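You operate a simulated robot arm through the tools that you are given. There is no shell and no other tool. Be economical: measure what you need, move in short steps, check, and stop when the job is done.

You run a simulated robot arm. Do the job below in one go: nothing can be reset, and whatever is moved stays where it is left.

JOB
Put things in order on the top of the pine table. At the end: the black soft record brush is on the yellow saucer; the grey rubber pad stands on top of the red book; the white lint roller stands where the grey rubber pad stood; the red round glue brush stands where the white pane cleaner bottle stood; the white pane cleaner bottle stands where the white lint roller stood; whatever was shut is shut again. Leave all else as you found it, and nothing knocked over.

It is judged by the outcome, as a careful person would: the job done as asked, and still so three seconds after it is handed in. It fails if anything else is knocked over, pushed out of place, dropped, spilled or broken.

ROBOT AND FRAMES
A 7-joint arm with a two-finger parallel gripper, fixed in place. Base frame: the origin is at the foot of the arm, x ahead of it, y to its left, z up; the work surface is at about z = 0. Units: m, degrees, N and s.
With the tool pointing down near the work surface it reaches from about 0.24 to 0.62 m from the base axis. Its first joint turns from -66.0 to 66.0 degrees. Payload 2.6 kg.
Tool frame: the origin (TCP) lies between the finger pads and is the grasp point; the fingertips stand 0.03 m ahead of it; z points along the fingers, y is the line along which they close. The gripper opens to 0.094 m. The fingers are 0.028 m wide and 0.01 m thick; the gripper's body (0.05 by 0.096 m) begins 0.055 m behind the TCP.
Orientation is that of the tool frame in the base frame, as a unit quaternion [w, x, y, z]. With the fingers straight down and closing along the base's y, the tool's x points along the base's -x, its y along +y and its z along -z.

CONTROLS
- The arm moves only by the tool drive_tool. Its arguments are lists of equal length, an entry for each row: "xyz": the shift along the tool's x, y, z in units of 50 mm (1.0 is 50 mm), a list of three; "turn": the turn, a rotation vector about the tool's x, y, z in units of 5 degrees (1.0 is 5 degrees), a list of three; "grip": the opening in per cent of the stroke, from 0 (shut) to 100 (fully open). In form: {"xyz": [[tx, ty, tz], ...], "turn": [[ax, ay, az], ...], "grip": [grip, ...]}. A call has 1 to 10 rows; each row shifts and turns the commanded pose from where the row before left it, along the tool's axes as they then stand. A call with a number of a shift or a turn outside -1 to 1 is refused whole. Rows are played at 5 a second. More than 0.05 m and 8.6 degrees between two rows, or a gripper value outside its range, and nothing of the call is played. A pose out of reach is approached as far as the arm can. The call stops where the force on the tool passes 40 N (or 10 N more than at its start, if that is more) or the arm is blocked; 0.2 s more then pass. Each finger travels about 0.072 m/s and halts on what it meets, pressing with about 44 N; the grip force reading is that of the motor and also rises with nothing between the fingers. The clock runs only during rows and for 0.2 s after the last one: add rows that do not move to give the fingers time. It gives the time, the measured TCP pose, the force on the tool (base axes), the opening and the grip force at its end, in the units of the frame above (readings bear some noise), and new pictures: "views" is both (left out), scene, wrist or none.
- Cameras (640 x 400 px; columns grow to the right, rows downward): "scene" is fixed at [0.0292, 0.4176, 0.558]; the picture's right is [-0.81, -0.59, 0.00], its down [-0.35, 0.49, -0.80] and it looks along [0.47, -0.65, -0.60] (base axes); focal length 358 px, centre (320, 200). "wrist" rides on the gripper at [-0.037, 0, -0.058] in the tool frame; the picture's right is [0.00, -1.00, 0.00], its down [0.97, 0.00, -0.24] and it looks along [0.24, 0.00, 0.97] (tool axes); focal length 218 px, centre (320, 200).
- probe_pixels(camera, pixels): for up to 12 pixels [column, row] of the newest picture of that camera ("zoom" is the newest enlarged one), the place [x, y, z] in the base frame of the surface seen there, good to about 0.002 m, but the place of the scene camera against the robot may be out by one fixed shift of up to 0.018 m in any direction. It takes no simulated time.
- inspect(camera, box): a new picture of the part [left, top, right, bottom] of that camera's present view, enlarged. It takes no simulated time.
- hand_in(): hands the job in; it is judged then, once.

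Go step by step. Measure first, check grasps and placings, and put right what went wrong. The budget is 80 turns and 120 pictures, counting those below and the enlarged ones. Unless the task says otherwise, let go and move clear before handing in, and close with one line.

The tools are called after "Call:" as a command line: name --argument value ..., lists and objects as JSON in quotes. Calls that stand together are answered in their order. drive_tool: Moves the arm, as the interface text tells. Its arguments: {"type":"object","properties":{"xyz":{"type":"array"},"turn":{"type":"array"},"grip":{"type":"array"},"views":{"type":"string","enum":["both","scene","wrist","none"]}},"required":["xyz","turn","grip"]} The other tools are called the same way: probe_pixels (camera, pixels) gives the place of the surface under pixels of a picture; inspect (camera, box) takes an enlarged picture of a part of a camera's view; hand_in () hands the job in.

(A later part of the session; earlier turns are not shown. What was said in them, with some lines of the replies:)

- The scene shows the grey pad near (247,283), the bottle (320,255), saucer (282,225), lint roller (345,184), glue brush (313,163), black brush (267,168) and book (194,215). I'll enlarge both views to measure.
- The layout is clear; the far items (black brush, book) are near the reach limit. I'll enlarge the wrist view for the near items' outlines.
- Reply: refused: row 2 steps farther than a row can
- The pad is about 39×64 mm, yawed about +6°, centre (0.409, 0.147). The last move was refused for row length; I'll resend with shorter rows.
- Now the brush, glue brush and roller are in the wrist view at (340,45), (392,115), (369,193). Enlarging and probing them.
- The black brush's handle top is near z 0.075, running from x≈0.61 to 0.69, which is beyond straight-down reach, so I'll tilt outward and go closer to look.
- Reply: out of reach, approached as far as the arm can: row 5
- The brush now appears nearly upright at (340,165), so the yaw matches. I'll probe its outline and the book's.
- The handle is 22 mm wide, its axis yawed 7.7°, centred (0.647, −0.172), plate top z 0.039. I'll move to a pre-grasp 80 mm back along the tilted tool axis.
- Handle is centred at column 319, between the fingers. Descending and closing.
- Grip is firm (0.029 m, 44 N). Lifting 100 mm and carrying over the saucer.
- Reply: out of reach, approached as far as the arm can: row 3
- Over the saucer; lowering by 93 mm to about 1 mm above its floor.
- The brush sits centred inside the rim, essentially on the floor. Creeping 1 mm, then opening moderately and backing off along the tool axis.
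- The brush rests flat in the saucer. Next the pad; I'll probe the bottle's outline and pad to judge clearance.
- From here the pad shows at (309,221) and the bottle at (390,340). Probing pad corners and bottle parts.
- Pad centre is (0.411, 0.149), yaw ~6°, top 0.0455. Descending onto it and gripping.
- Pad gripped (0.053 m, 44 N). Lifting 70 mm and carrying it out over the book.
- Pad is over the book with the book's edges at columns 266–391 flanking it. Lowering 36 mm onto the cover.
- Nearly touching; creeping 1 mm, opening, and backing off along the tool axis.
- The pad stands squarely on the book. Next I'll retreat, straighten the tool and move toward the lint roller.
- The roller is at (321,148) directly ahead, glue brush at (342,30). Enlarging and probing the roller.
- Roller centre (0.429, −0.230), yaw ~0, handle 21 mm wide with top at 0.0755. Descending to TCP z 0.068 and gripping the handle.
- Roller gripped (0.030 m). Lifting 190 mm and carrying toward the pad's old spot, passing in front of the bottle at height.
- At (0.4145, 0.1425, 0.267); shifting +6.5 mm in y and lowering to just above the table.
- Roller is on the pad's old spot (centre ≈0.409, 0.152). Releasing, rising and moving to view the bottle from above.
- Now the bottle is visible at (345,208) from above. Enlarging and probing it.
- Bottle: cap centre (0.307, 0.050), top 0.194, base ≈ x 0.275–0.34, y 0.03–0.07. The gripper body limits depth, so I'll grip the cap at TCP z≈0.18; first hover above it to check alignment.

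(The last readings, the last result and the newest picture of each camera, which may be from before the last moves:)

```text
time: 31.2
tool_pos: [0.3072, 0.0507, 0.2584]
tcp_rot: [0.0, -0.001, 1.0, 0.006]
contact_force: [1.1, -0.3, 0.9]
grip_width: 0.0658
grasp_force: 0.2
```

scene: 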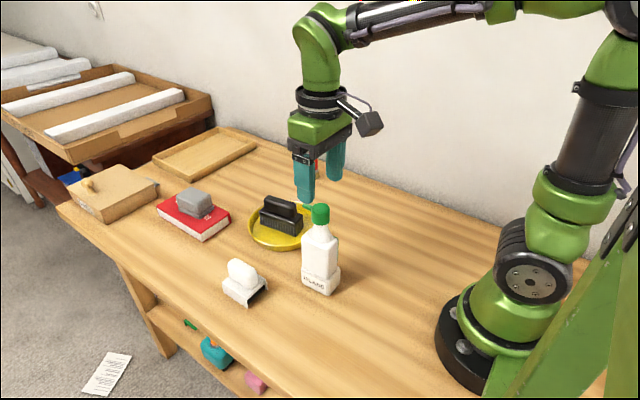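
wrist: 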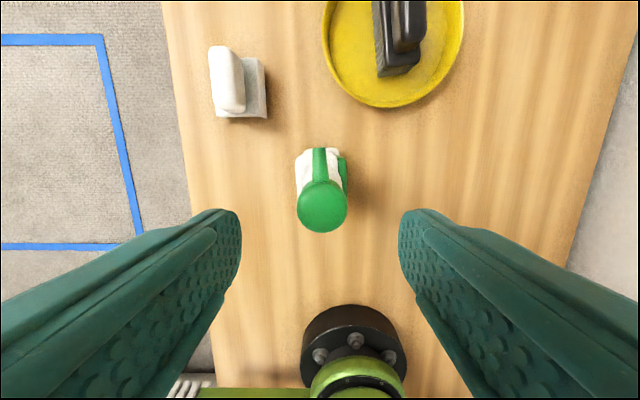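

The cap is centred at column 322. Probing its height and outline once more while descending to z 0.18 and gripping.

Call:
probe_pixels --camera "wrist" --pixels '[[322, 185], [322, 205], [322, 228], [300, 207], [345, 207], [299, 175], [346, 175], [320, 150]]'

Call:
drive_tool --xyz '[[0, 0, 0.5], [0, 0, 0.5], [0, 0, 0.53], [0, 0, 0], [0, 0, 0], [0, 0, 0], [0, 0, 0]]' --turn '[[0, 0, 0], [0, 0, 0], [0, 0, 0], [0, 0, 0], [0, 0, 0], [0, 0, 0], [0, 0, 0]]' --grip '[70, 70, 70, 70, 10, 10, 10]'

```text
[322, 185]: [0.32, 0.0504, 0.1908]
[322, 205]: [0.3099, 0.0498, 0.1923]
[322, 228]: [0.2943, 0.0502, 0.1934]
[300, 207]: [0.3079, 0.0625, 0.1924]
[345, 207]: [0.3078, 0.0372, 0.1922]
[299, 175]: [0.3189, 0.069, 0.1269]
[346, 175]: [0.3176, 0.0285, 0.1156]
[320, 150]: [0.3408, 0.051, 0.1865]
```

```text
time: 32.8
tool_pos: [0.3069, 0.0501, 0.1817]
tcp_rot: [-0.001, -0.001, 1.0, 0.005]
contact_force: [-0.5, -0.2, 0.4]
grip_width: 0.031
grasp_force: 44.1
```

scene: 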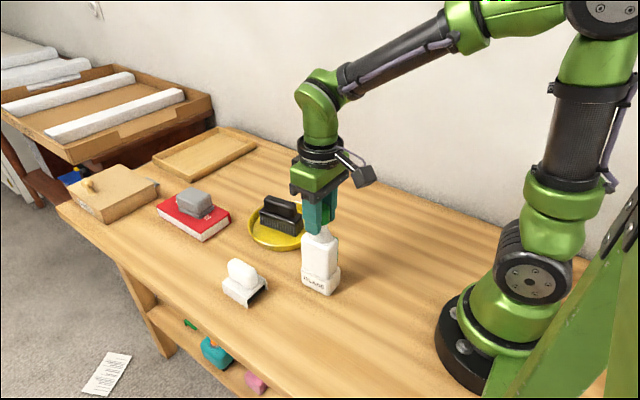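
wrist: 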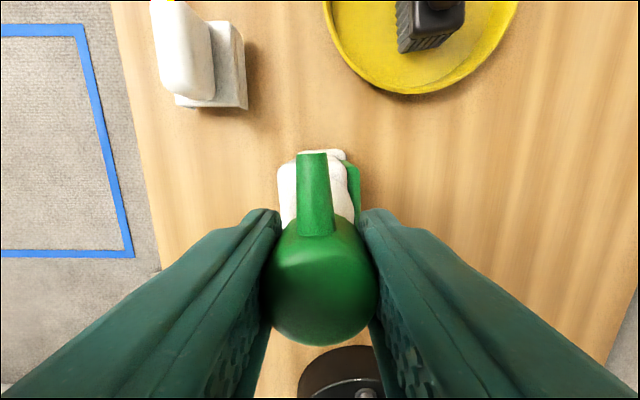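

Cap gripped at 0.031 m. Lifting gently 60 mm first to check it holds.

Call:
drive_tool --xyz '[[0, 0, -0.2], [0, 0, -0.3], [0, 0, -0.35], [0, 0, -0.35], [0, 0, 0]]' --turn '[[0, 0, 0], [0, 0, 0], [0, 0, 0], [0, 0, 0], [0, 0, 0]]' --grip '[10, 10, 10, 10, 10]'

```text
time: 34.0
tool_pos: [0.3084, 0.0502, 0.2419]
tcp_rot: [-0.001, -0.001, 1.0, 0.005]
contact_force: [0.1, -0.5, -2.2]
grip_width: 0.0307
grasp_force: 44.4
```

scene: 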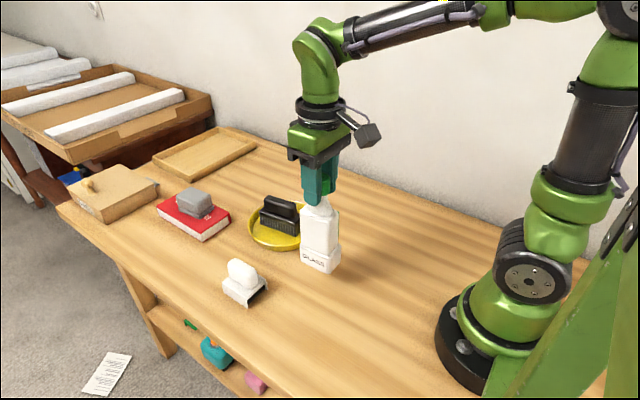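
wrist: 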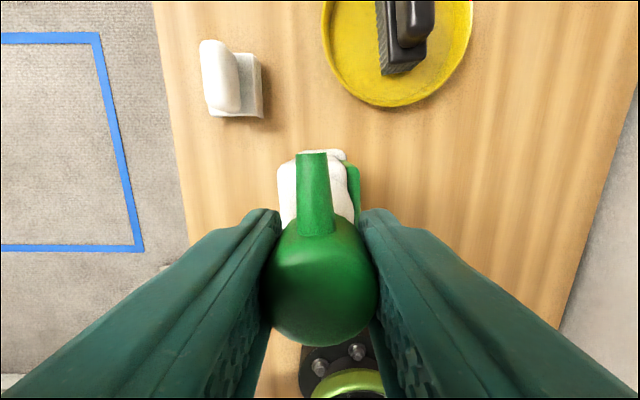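

It holds upright with no slip. Carrying it at bottom height ~100 mm toward the roller's old spot.

Call:
drive_tool --xyz '[[0, -0.3, -0.8], [-0.2, -0.88, 0], [-0.2, -0.88, 0], [-0.2, -0.88, 0], [-0.2, -0.88, 0], [-0.2, -0.88, 0], [-0.2, -0.88, 0], [-0.61, -0.015, 0], [-0.61, -0.015, 0], [0, 0, 0]]' --turn '[[0, 0, 0], [0, 0, 0], [0, 0, 0], [0, 0, 0], [0, 0, 0], [0, 0, 0], [0, 0, 0], [0, 0, 0], [0, 0, 0], [0, 0, 0]]' --grip '[10, 10, 10, 10, 10, 10, 10, 10, 10, 10]'

```text
time: 36.2
tool_pos: [0.4299, -0.2306, 0.2769]
tcp_rot: [0.0, -0.001, 1.0, 0.006]
contact_force: [-1.1, 0.1, -2.5]
grip_width: 0.0307
grasp_force: 43.8
```

scene: 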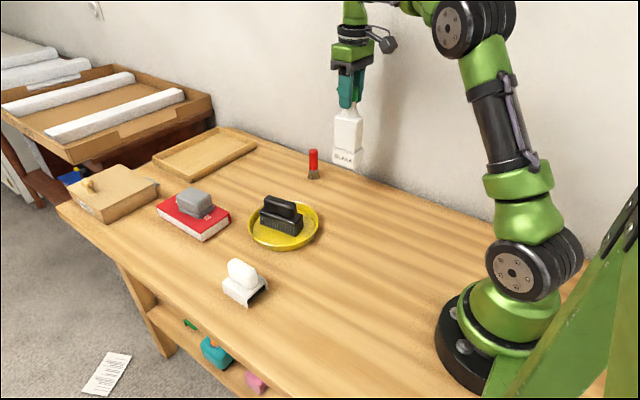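
wrist: 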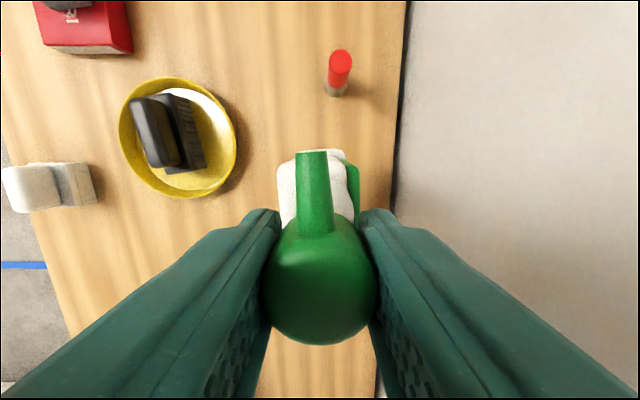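

Exactly over the spot (0.430, −0.231). Lowering the same 100 mm it was raised.

Call:
drive_tool --xyz '[[0, 0, 0.5], [0, 0, 0.6], [0, 0, 0.5], [0, 0, 0.3], [0, 0, 0.08], [0, 0, 0]]' --turn '[[0, 0, 0], [0, 0, 0], [0, 0, 0], [0, 0, 0], [0, 0, 0], [0, 0, 0]]' --grip '[10, 10, 10, 10, 10, 10]'

```text
time: 37.6
tool_pos: [0.4295, -0.2283, 0.1813]
tcp_rot: [0.0, 0.0, 1.0, 0.005]
contact_force: [-3.4, 0.2, 9.6]
grip_width: 0.0308
grasp_force: 44.0
```

scene: 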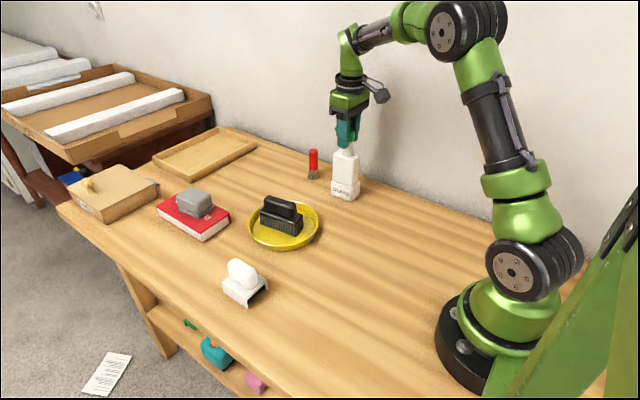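
wrist: 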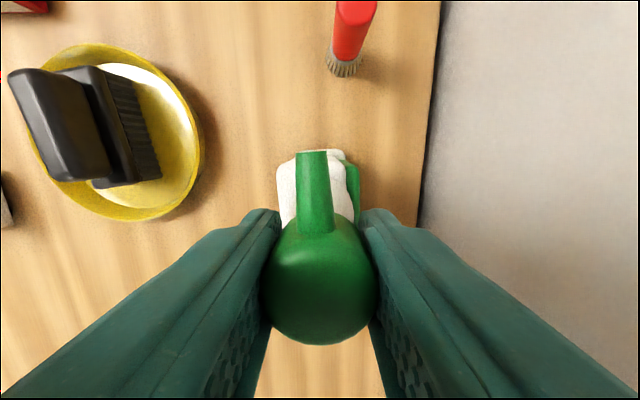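

The bottle stands on the table (9.6 N upward). Releasing and rising straight up.

Call:
drive_tool --xyz '[[0, 0, -0.03], [0, 0, 0], [0, 0, 0], [0, 0, -0.3], [0, 0, -0.6], [0, 0, -0.8], [0, 0, 0]]' --turn '[[0, 0, 0], [0, 0, 0], [0, 0, 0], [0, 0, 0], [0, 0, 0], [0, 0, 0], [0, 0, 0]]' --grip '[10, 65, 65, 65, 65, 65, 65]'

```text
time: 39.2
tool_pos: [0.4309, -0.2293, 0.2665]
tcp_rot: [-0.001, -0.001, 1.0, 0.006]
contact_force: [0.3, 0.0, -0.6]
grip_width: 0.0609
grasp_force: 0.1
```

scene: 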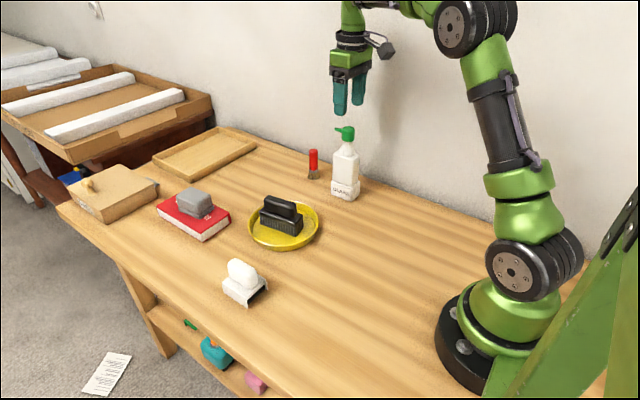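
wrist: 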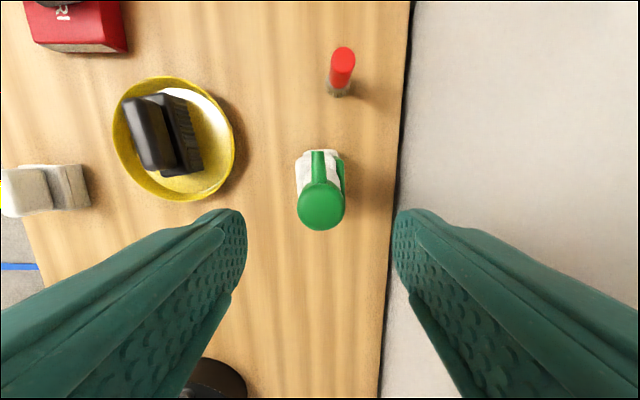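

The bottle stands on the roller's old spot. For the glue brush beside it I'll rotate the gripper 90° so its bulk and side box stay away from the bottle, rising first.

Call:
drive_tool --xyz '[[0, 0, -0.3], [0, 0, -0.3], [0, 0, -0.2], [0, 0, 0], [0, 0, 0], [0, 0, 0], [0, 0, 0], [0, 0, 0], [0, 0, 0], [0, 0, 0]]' --turn '[[0, 0, 0], [0, 0, 1], [0, 0, 1], [0, 0, 1], [0, 0, 1], [0, 0, 1], [0, 0, 1], [0, 0, 1], [0, 0, 1], [0, 0, 1]]' --grip '[65, 65, 65, 65, 65, 65, 65, 65, 65, 65]' --views "none"

Call:
drive_tool --xyz '[[0, 0, 0], [0, 0, 0], [0, 0, 0], [0, 0, 0], [0, 0, 0], [0, 0, 0], [0, 0, 0], [0, 0, 0], [0, 0, 0], [0, 0, 0]]' --turn '[[0, 0, 1], [0, 0, 1], [0, 0, 1], [0, 0, 1], [0, 0, 1], [0, 0, 1], [0, 0, 1], [0, 0, 1], [0, 0, 1], [0, 0, 0]]' --grip '[65, 65, 65, 65, 65, 65, 65, 65, 65, 65]'

```text
time: 41.4
tool_pos: [0.4304, -0.2306, 0.3062]
tcp_rot: [-0.003, 0.383, 0.924, 0.005]
contact_force: [-0.2, 0.4, 0.3]
grip_width: 0.0612
grasp_force: 0.1
```

```text
time: 43.6
tool_pos: [0.4282, -0.2304, 0.3073]
tcp_rot: [-0.005, 0.707, 0.707, 0.003]
contact_force: [0.0, 0.2, -0.3]
grip_width: 0.061
grasp_force: 0.0
```

scene: 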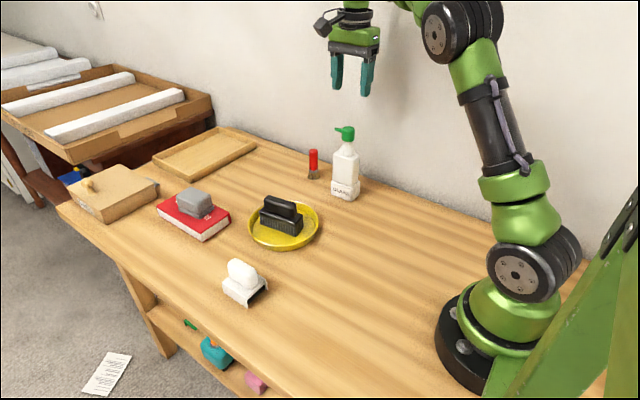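
wrist: 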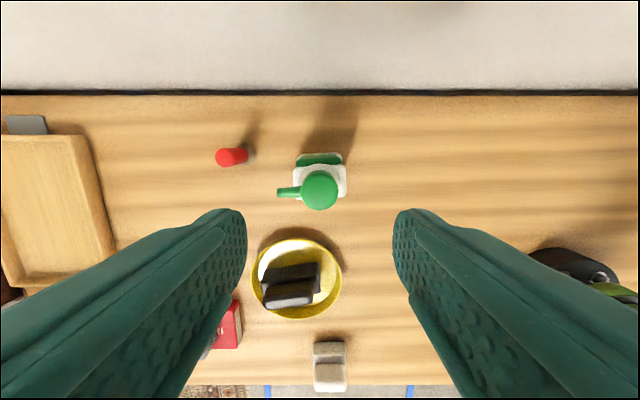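

Rotated; tool y now points along base +x. Probing the glue brush at (231,157) and checking the bottle's placement.

Call:
probe_pixels --camera "wrist" --pixels '[[222, 157], [230, 150], [231, 164], [238, 157], [250, 153], [319, 188], [300, 190], [300, 165], [340, 180]]'

Call:
inspect --camera "wrist" --box '[200, 130, 280, 180]'

```text
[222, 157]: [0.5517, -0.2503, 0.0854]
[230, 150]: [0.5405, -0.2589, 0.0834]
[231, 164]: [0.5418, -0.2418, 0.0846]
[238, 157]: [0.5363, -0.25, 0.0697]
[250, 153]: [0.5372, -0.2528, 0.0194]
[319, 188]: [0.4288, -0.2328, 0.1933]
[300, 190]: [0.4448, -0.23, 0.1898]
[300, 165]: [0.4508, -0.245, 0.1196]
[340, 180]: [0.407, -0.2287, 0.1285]
```

```text
8.00 times, centred on (240, 155) of wrist
```

zoom: 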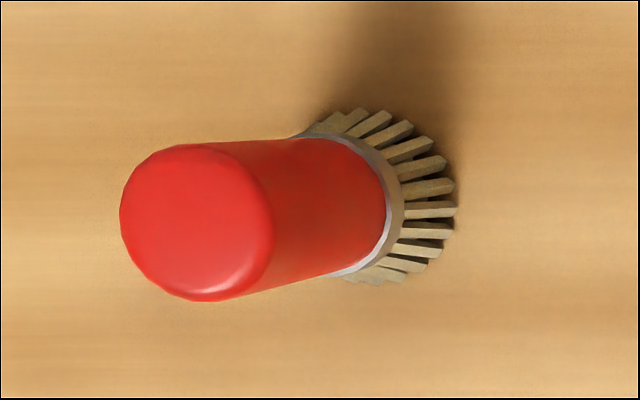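

Handle centre (0.545, −0.250), ~19 mm, top 0.0855. Moving out past the bottle, then down beside it.

Call:
drive_tool --xyz '[[-0.1, 0.6, 0.3], [-0.1, 0.6, 0.3], [-0.1, 0.6, 0.3], [-0.05, 0.27, 0.7], [-0.05, 0.27, 0.7], [0, 0, 0]]' --turn '[[0, 0, 0], [0, 0, 0], [0, 0, 0], [0, 0, 0], [0, 0, 0], [0, 0, 0]]' --grip '[60, 55, 50, 50, 50, 50]'

```text
time: 45.0
tool_pos: [0.5465, -0.2425, 0.1881]
tcp_rot: [-0.003, 0.706, 0.708, 0.004]
contact_force: [0.3, 0.2, 0.7]
grip_width: 0.0469
grasp_force: 0.1
out of reach, approached as far as the arm can: row 5
```

scene: 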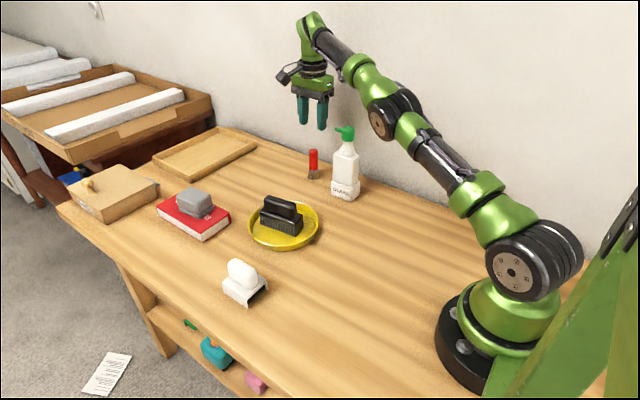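
wrist: 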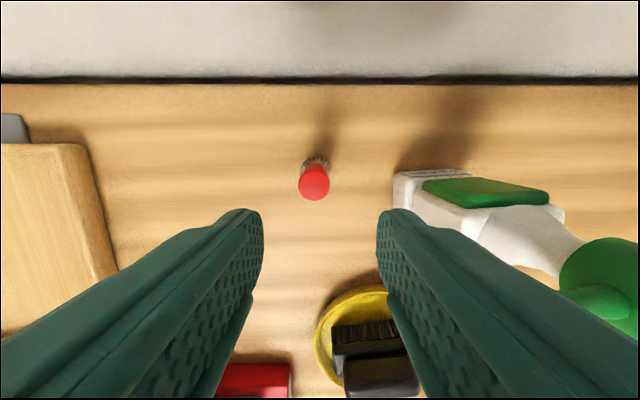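

Clear of the bottle. Lowering to just above the handle and correcting y by −7.5 mm.

Call:
drive_tool --xyz '[[0, 0, 0.5], [0, 0, 0.5], [-0.15, -0.03, 0.1], [0, 0, 0]]' --turn '[[0, 0, 0], [0, 0, 0], [0, 0, 0], [0, 0, 0]]' --grip '[50, 50, 50, 50]'

```text
time: 46.0
tool_pos: [0.5444, -0.2507, 0.1336]
tcp_rot: [-0.004, 0.706, 0.708, 0.003]
contact_force: [-0.2, 0.6, -0.1]
grip_width: 0.0471
grasp_force: 0.0
```

scene: 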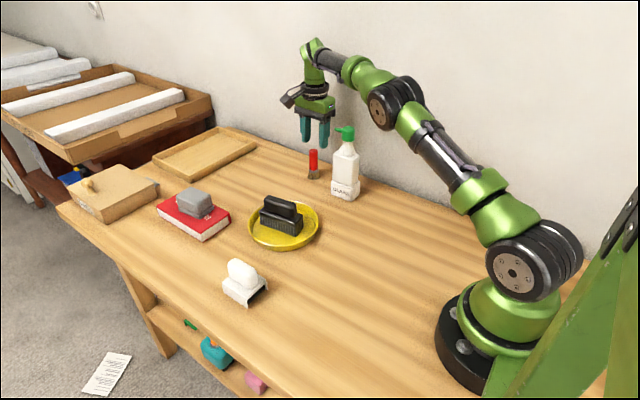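
wrist: 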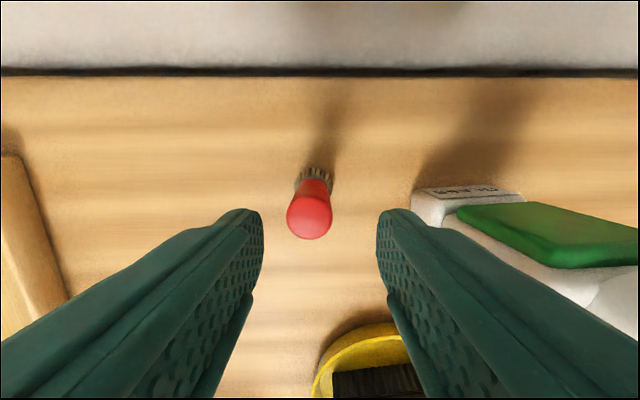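

The handle appears at (310,217), slightly left of the finger midline; probing it to trim.

Call:
probe_pixels --camera "wrist" --pixels '[[310, 217], [290, 217], [330, 217], [309, 199], [309, 236], [313, 180]]'

```text
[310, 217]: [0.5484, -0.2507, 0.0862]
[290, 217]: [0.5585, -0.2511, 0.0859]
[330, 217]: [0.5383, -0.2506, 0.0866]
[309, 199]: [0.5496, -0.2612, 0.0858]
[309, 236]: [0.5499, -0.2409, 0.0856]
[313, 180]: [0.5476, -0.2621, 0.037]
```

Handle centre is (0.5485, −0.251); trimming +4 mm, descending to z 0.066 and gripping.

Call:
drive_tool --xyz '[[0, 0.08, 0.35], [0, 0, 0.5], [0, 0, 0.5], [0, 0, 0], [0, 0, 0], [0, 0, 0], [0, 0, 0]]' --turn '[[0, 0, 0], [0, 0, 0], [0, 0, 0], [0, 0, 0], [0, 0, 0], [0, 0, 0], [0, 0, 0]]' --grip '[50, 50, 50, 50, 5, 5, 5]'

```text
time: 47.6
tool_pos: [0.5482, -0.2503, 0.0672]
tcp_rot: [-0.004, 0.706, 0.708, 0.003]
contact_force: [0.0, 0.2, -0.2]
grip_width: 0.0236
grasp_force: 44.1
```

scene: 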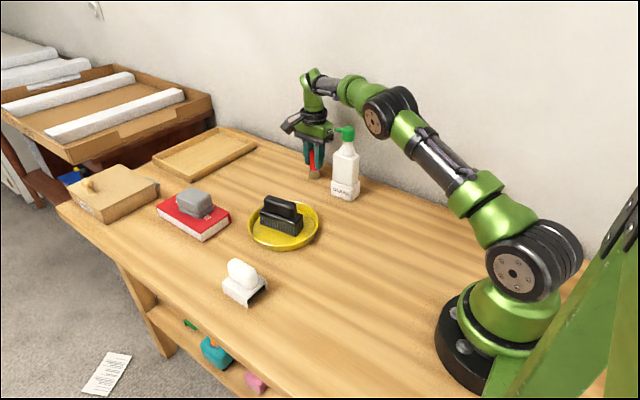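
wrist: 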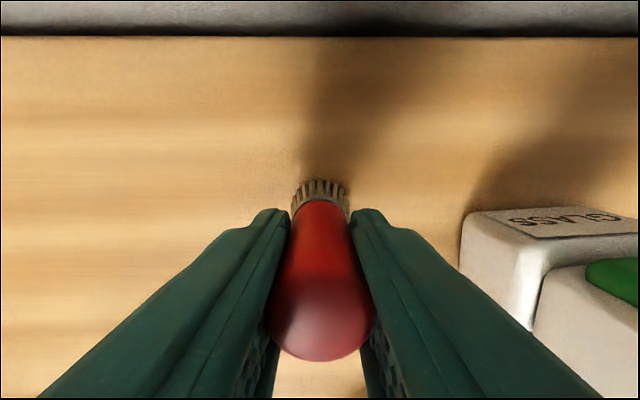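

Gripped at 0.024 m. Lifting, moving away from the bottle in +y, then on to the bottle's old spot (0.307, 0.051).

Call:
drive_tool --xyz '[[0, 0, -0.9], [0, 0, -0.9], [0.9, 0, -0.3], [0.9, 0, -0.3], [0.9, 0, -0.3], [0, 0, 0]]' --turn '[[0, 0, 0], [0, 0, 0], [0, 0, 0], [0, 0, 0], [0, 0, 0], [0, 0, 0]]' --grip '[5, 5, 5, 5, 5, 5]' --views "scene"

```text
time: 49.0
tool_pos: [0.5484, -0.1155, 0.2053]
tcp_rot: [-0.004, 0.707, 0.707, 0.003]
contact_force: [0.3, -0.6, 0.1]
grip_width: 0.0236
grasp_force: 44.2
```

scene: 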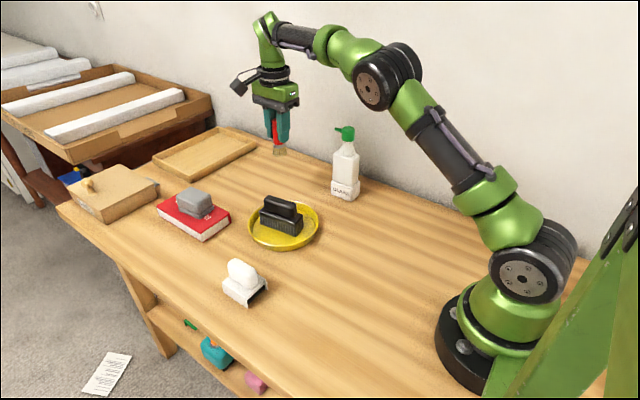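

All standing. Carrying on to the target spot.

Call:
drive_tool --xyz '[[0.553, -0.803, 0], [0.553, -0.803, 0], [0.553, -0.803, 0], [0.553, -0.803, 0], [0.553, -0.803, 0], [0.553, -0.803, 0], [0, 0, 0], [0, 0, 0]]' --turn '[[0, 0, 0], [0, 0, 0], [0, 0, 0], [0, 0, 0], [0, 0, 0], [0, 0, 0], [0, 0, 0], [0, 0, 0]]' --grip '[5, 5, 5, 5, 5, 5, 5, 5]'

```text
time: 50.8
tool_pos: [0.3067, 0.0494, 0.2056]
tcp_rot: [-0.004, 0.707, 0.708, 0.003]
contact_force: [-1.5, 0.3, -0.4]
grip_width: 0.0235
grasp_force: 44.0
```

scene: 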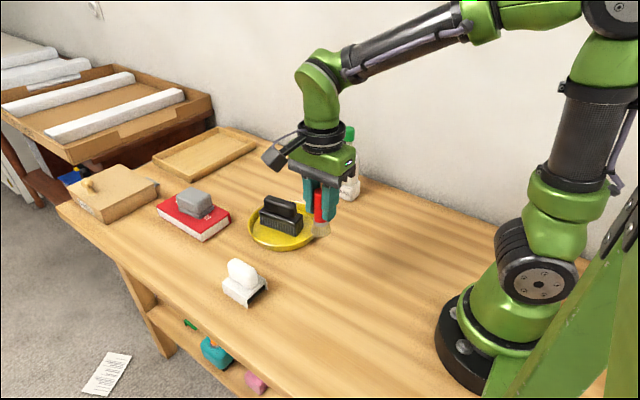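
wrist: 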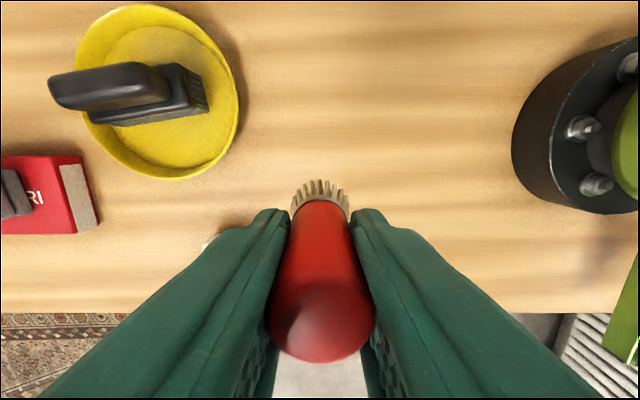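

At (0.307, 0.049). Lowering the same 135 mm that it was raised.

Call:
drive_tool --xyz '[[0, 0.01, 0.8], [0, 0, 0.8], [0, 0, 0.7], [0, 0, 0.3], [0, 0, 0.11], [0, 0, 0]]' --turn '[[0, 0, 0], [0, 0, 0], [0, 0, 0], [0, 0, 0], [0, 0, 0], [0, 0, 0]]' --grip '[5, 5, 5, 5, 5, 5]'

```text
time: 52.2
tool_pos: [0.3065, 0.0514, 0.0693]
tcp_rot: [-0.004, 0.707, 0.707, 0.004]
contact_force: [0.5, -0.6, -0.4]
grip_width: 0.0234
grasp_force: 44.2
```

scene: 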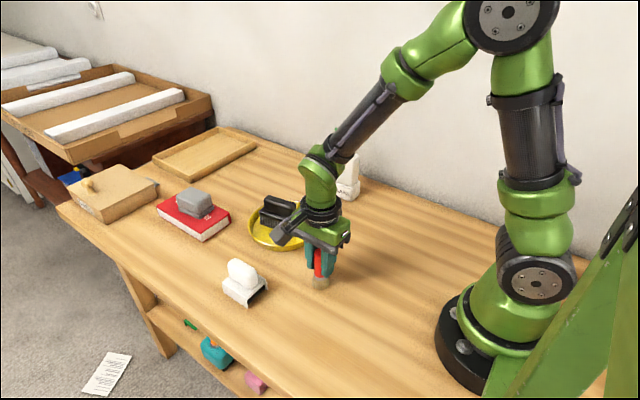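
wrist: 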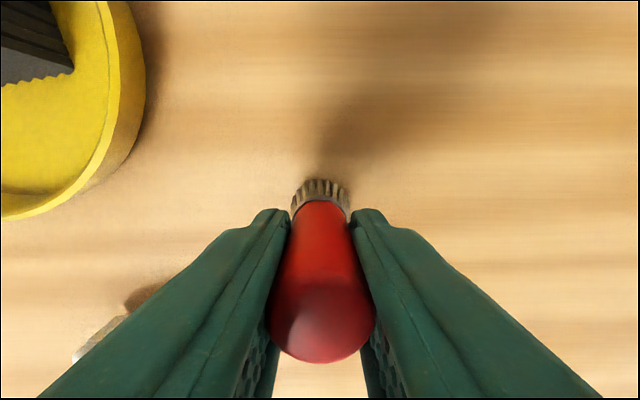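

No contact yet (z 0.069 vs 0.067); creeping down in half-millimetre steps.

Call:
drive_tool --xyz '[[0, 0, 0.015], [0, 0, 0.015], [0, 0, 0.01], [0, 0, 0]]' --turn '[[0, 0, 0], [0, 0, 0], [0, 0, 0], [0, 0, 0]]' --grip '[5, 5, 5, 5]' --views "none"

```text
time: 53.2
tool_pos: [0.3077, 0.0514, 0.068]
tcp_rot: [-0.004, 0.706, 0.708, 0.003]
contact_force: [0.3, 0.3, -0.3]
grip_width: 0.0239
grasp_force: 43.7
```

Call:
drive_tool --xyz '[[0, 0, 0.015], [0, 0, 0.015], [0, 0, 0]]' --turn '[[0, 0, 0], [0, 0, 0], [0, 0, 0]]' --grip '[5, 5, 5]' --views "none"

```text
time: 54.0
tool_pos: [0.3068, 0.0513, 0.0662]
tcp_rot: [-0.004, 0.707, 0.707, 0.003]
contact_force: [-5.6, 0.7, 19.4]
grip_width: 0.0236
grasp_force: 44.3
```

Contact reads 19 N, so it's on the table. Easing up 1 mm, opening, then rising straight up.

Call:
drive_tool --xyz '[[0, 0, -0.018], [0, 0, 0], [0, 0, 0], [0, 0, 0], [0, 0, -0.5], [0, 0, -0.8], [0, 0, -0.9], [0, 0, -0.9], [0, 0, 0]]' --turn '[[0, 0, 0], [0, 0, 0], [0, 0, 0], [0, 0, 0], [0, 0, 0], [0, 0, 0], [0, 0, 0], [0, 0, 0], [0, 0, 0]]' --grip '[5, 50, 50, 50, 50, 50, 50, 50, 50]'

```text
time: 56.0
tool_pos: [0.3048, 0.0482, 0.2208]
tcp_rot: [-0.004, 0.706, 0.708, 0.004]
contact_force: [-0.9, 0.9, -0.7]
grip_width: 0.0468
grasp_force: 0.0
```

scene: 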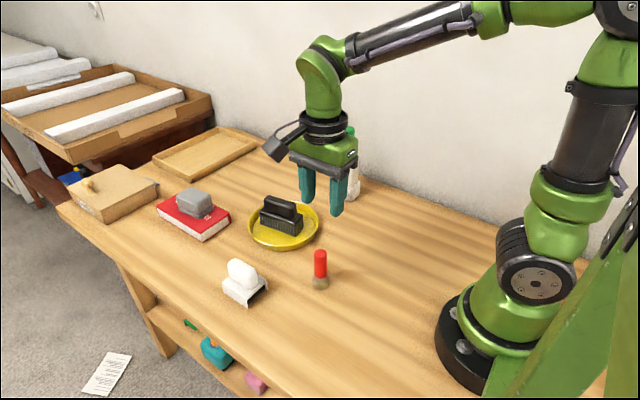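
wrist: 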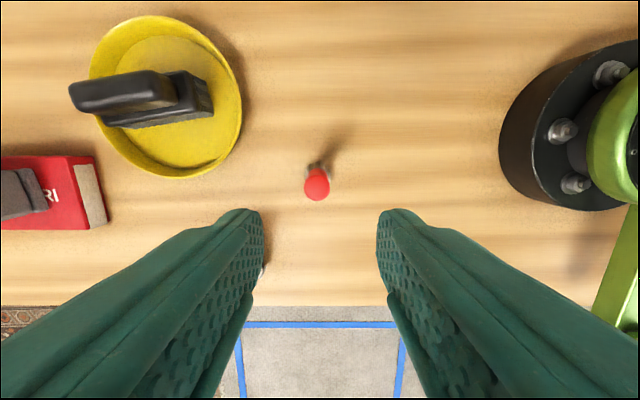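

The glue brush stands on the bottle's old spot. Rising clear for a last look.

Call:
drive_tool --xyz '[[0, 0, -0.9], [0, 0, -0.9], [0, 0, 0], [0, 0, 0], [0, 0, 0]]' --turn '[[0, 0, 0], [0, 0, 0], [0, 0, 0], [0, 0, 0], [0, 0, 0]]' --grip '[50, 50, 50, 50, 50]'

Call:
inspect --camera "scene" --box '[60, 110, 380, 310]'

Call:
probe_pixels --camera "scene" --pixels '[[282, 240], [250, 228], [315, 210], [200, 205]]'

```text
time: 57.2
tool_pos: [0.3046, 0.0468, 0.3136]
tcp_rot: [-0.004, 0.707, 0.708, 0.003]
contact_force: [-0.4, 1.0, -0.6]
grip_width: 0.0468
grasp_force: 0.0
```

scene: 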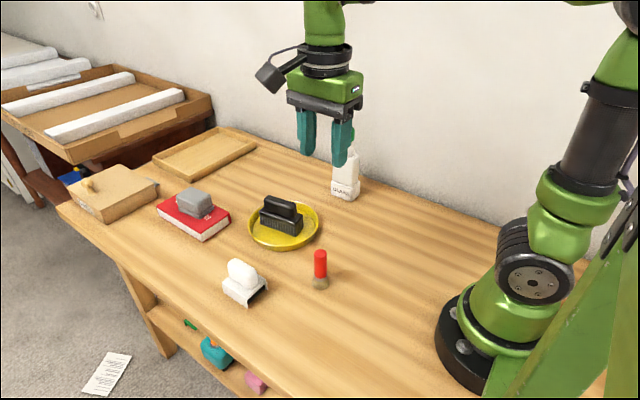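
wrist: 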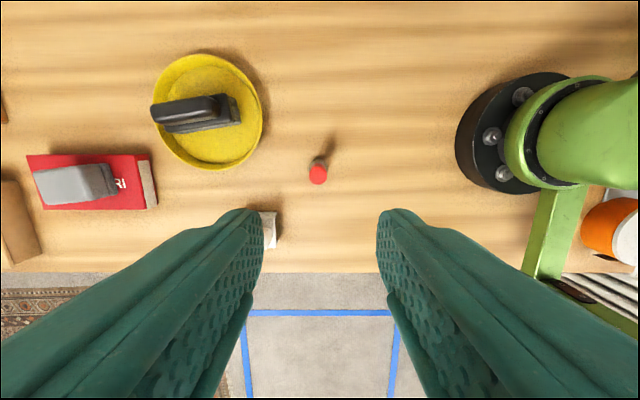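

```text
2.00 times, centred on (220, 210) of scene
```

zoom: 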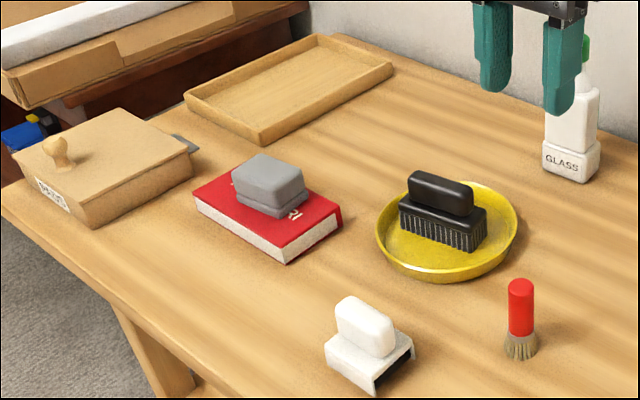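

```text
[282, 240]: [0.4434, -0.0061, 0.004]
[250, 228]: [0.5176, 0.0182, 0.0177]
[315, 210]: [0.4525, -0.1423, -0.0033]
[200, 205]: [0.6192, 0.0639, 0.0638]
```

Everything is in its place and standing, the lidded box was never opened and is still shut, and the arm is clear. Handing in.

Call:
hand_in

```text
The job is handed in.
```

The job is done and handed in. The black brush is on the saucer, the pad is on the book, and the roller, bottle and glue brush stand in their new places. The lidded box was never opened, and nothing was knocked over.
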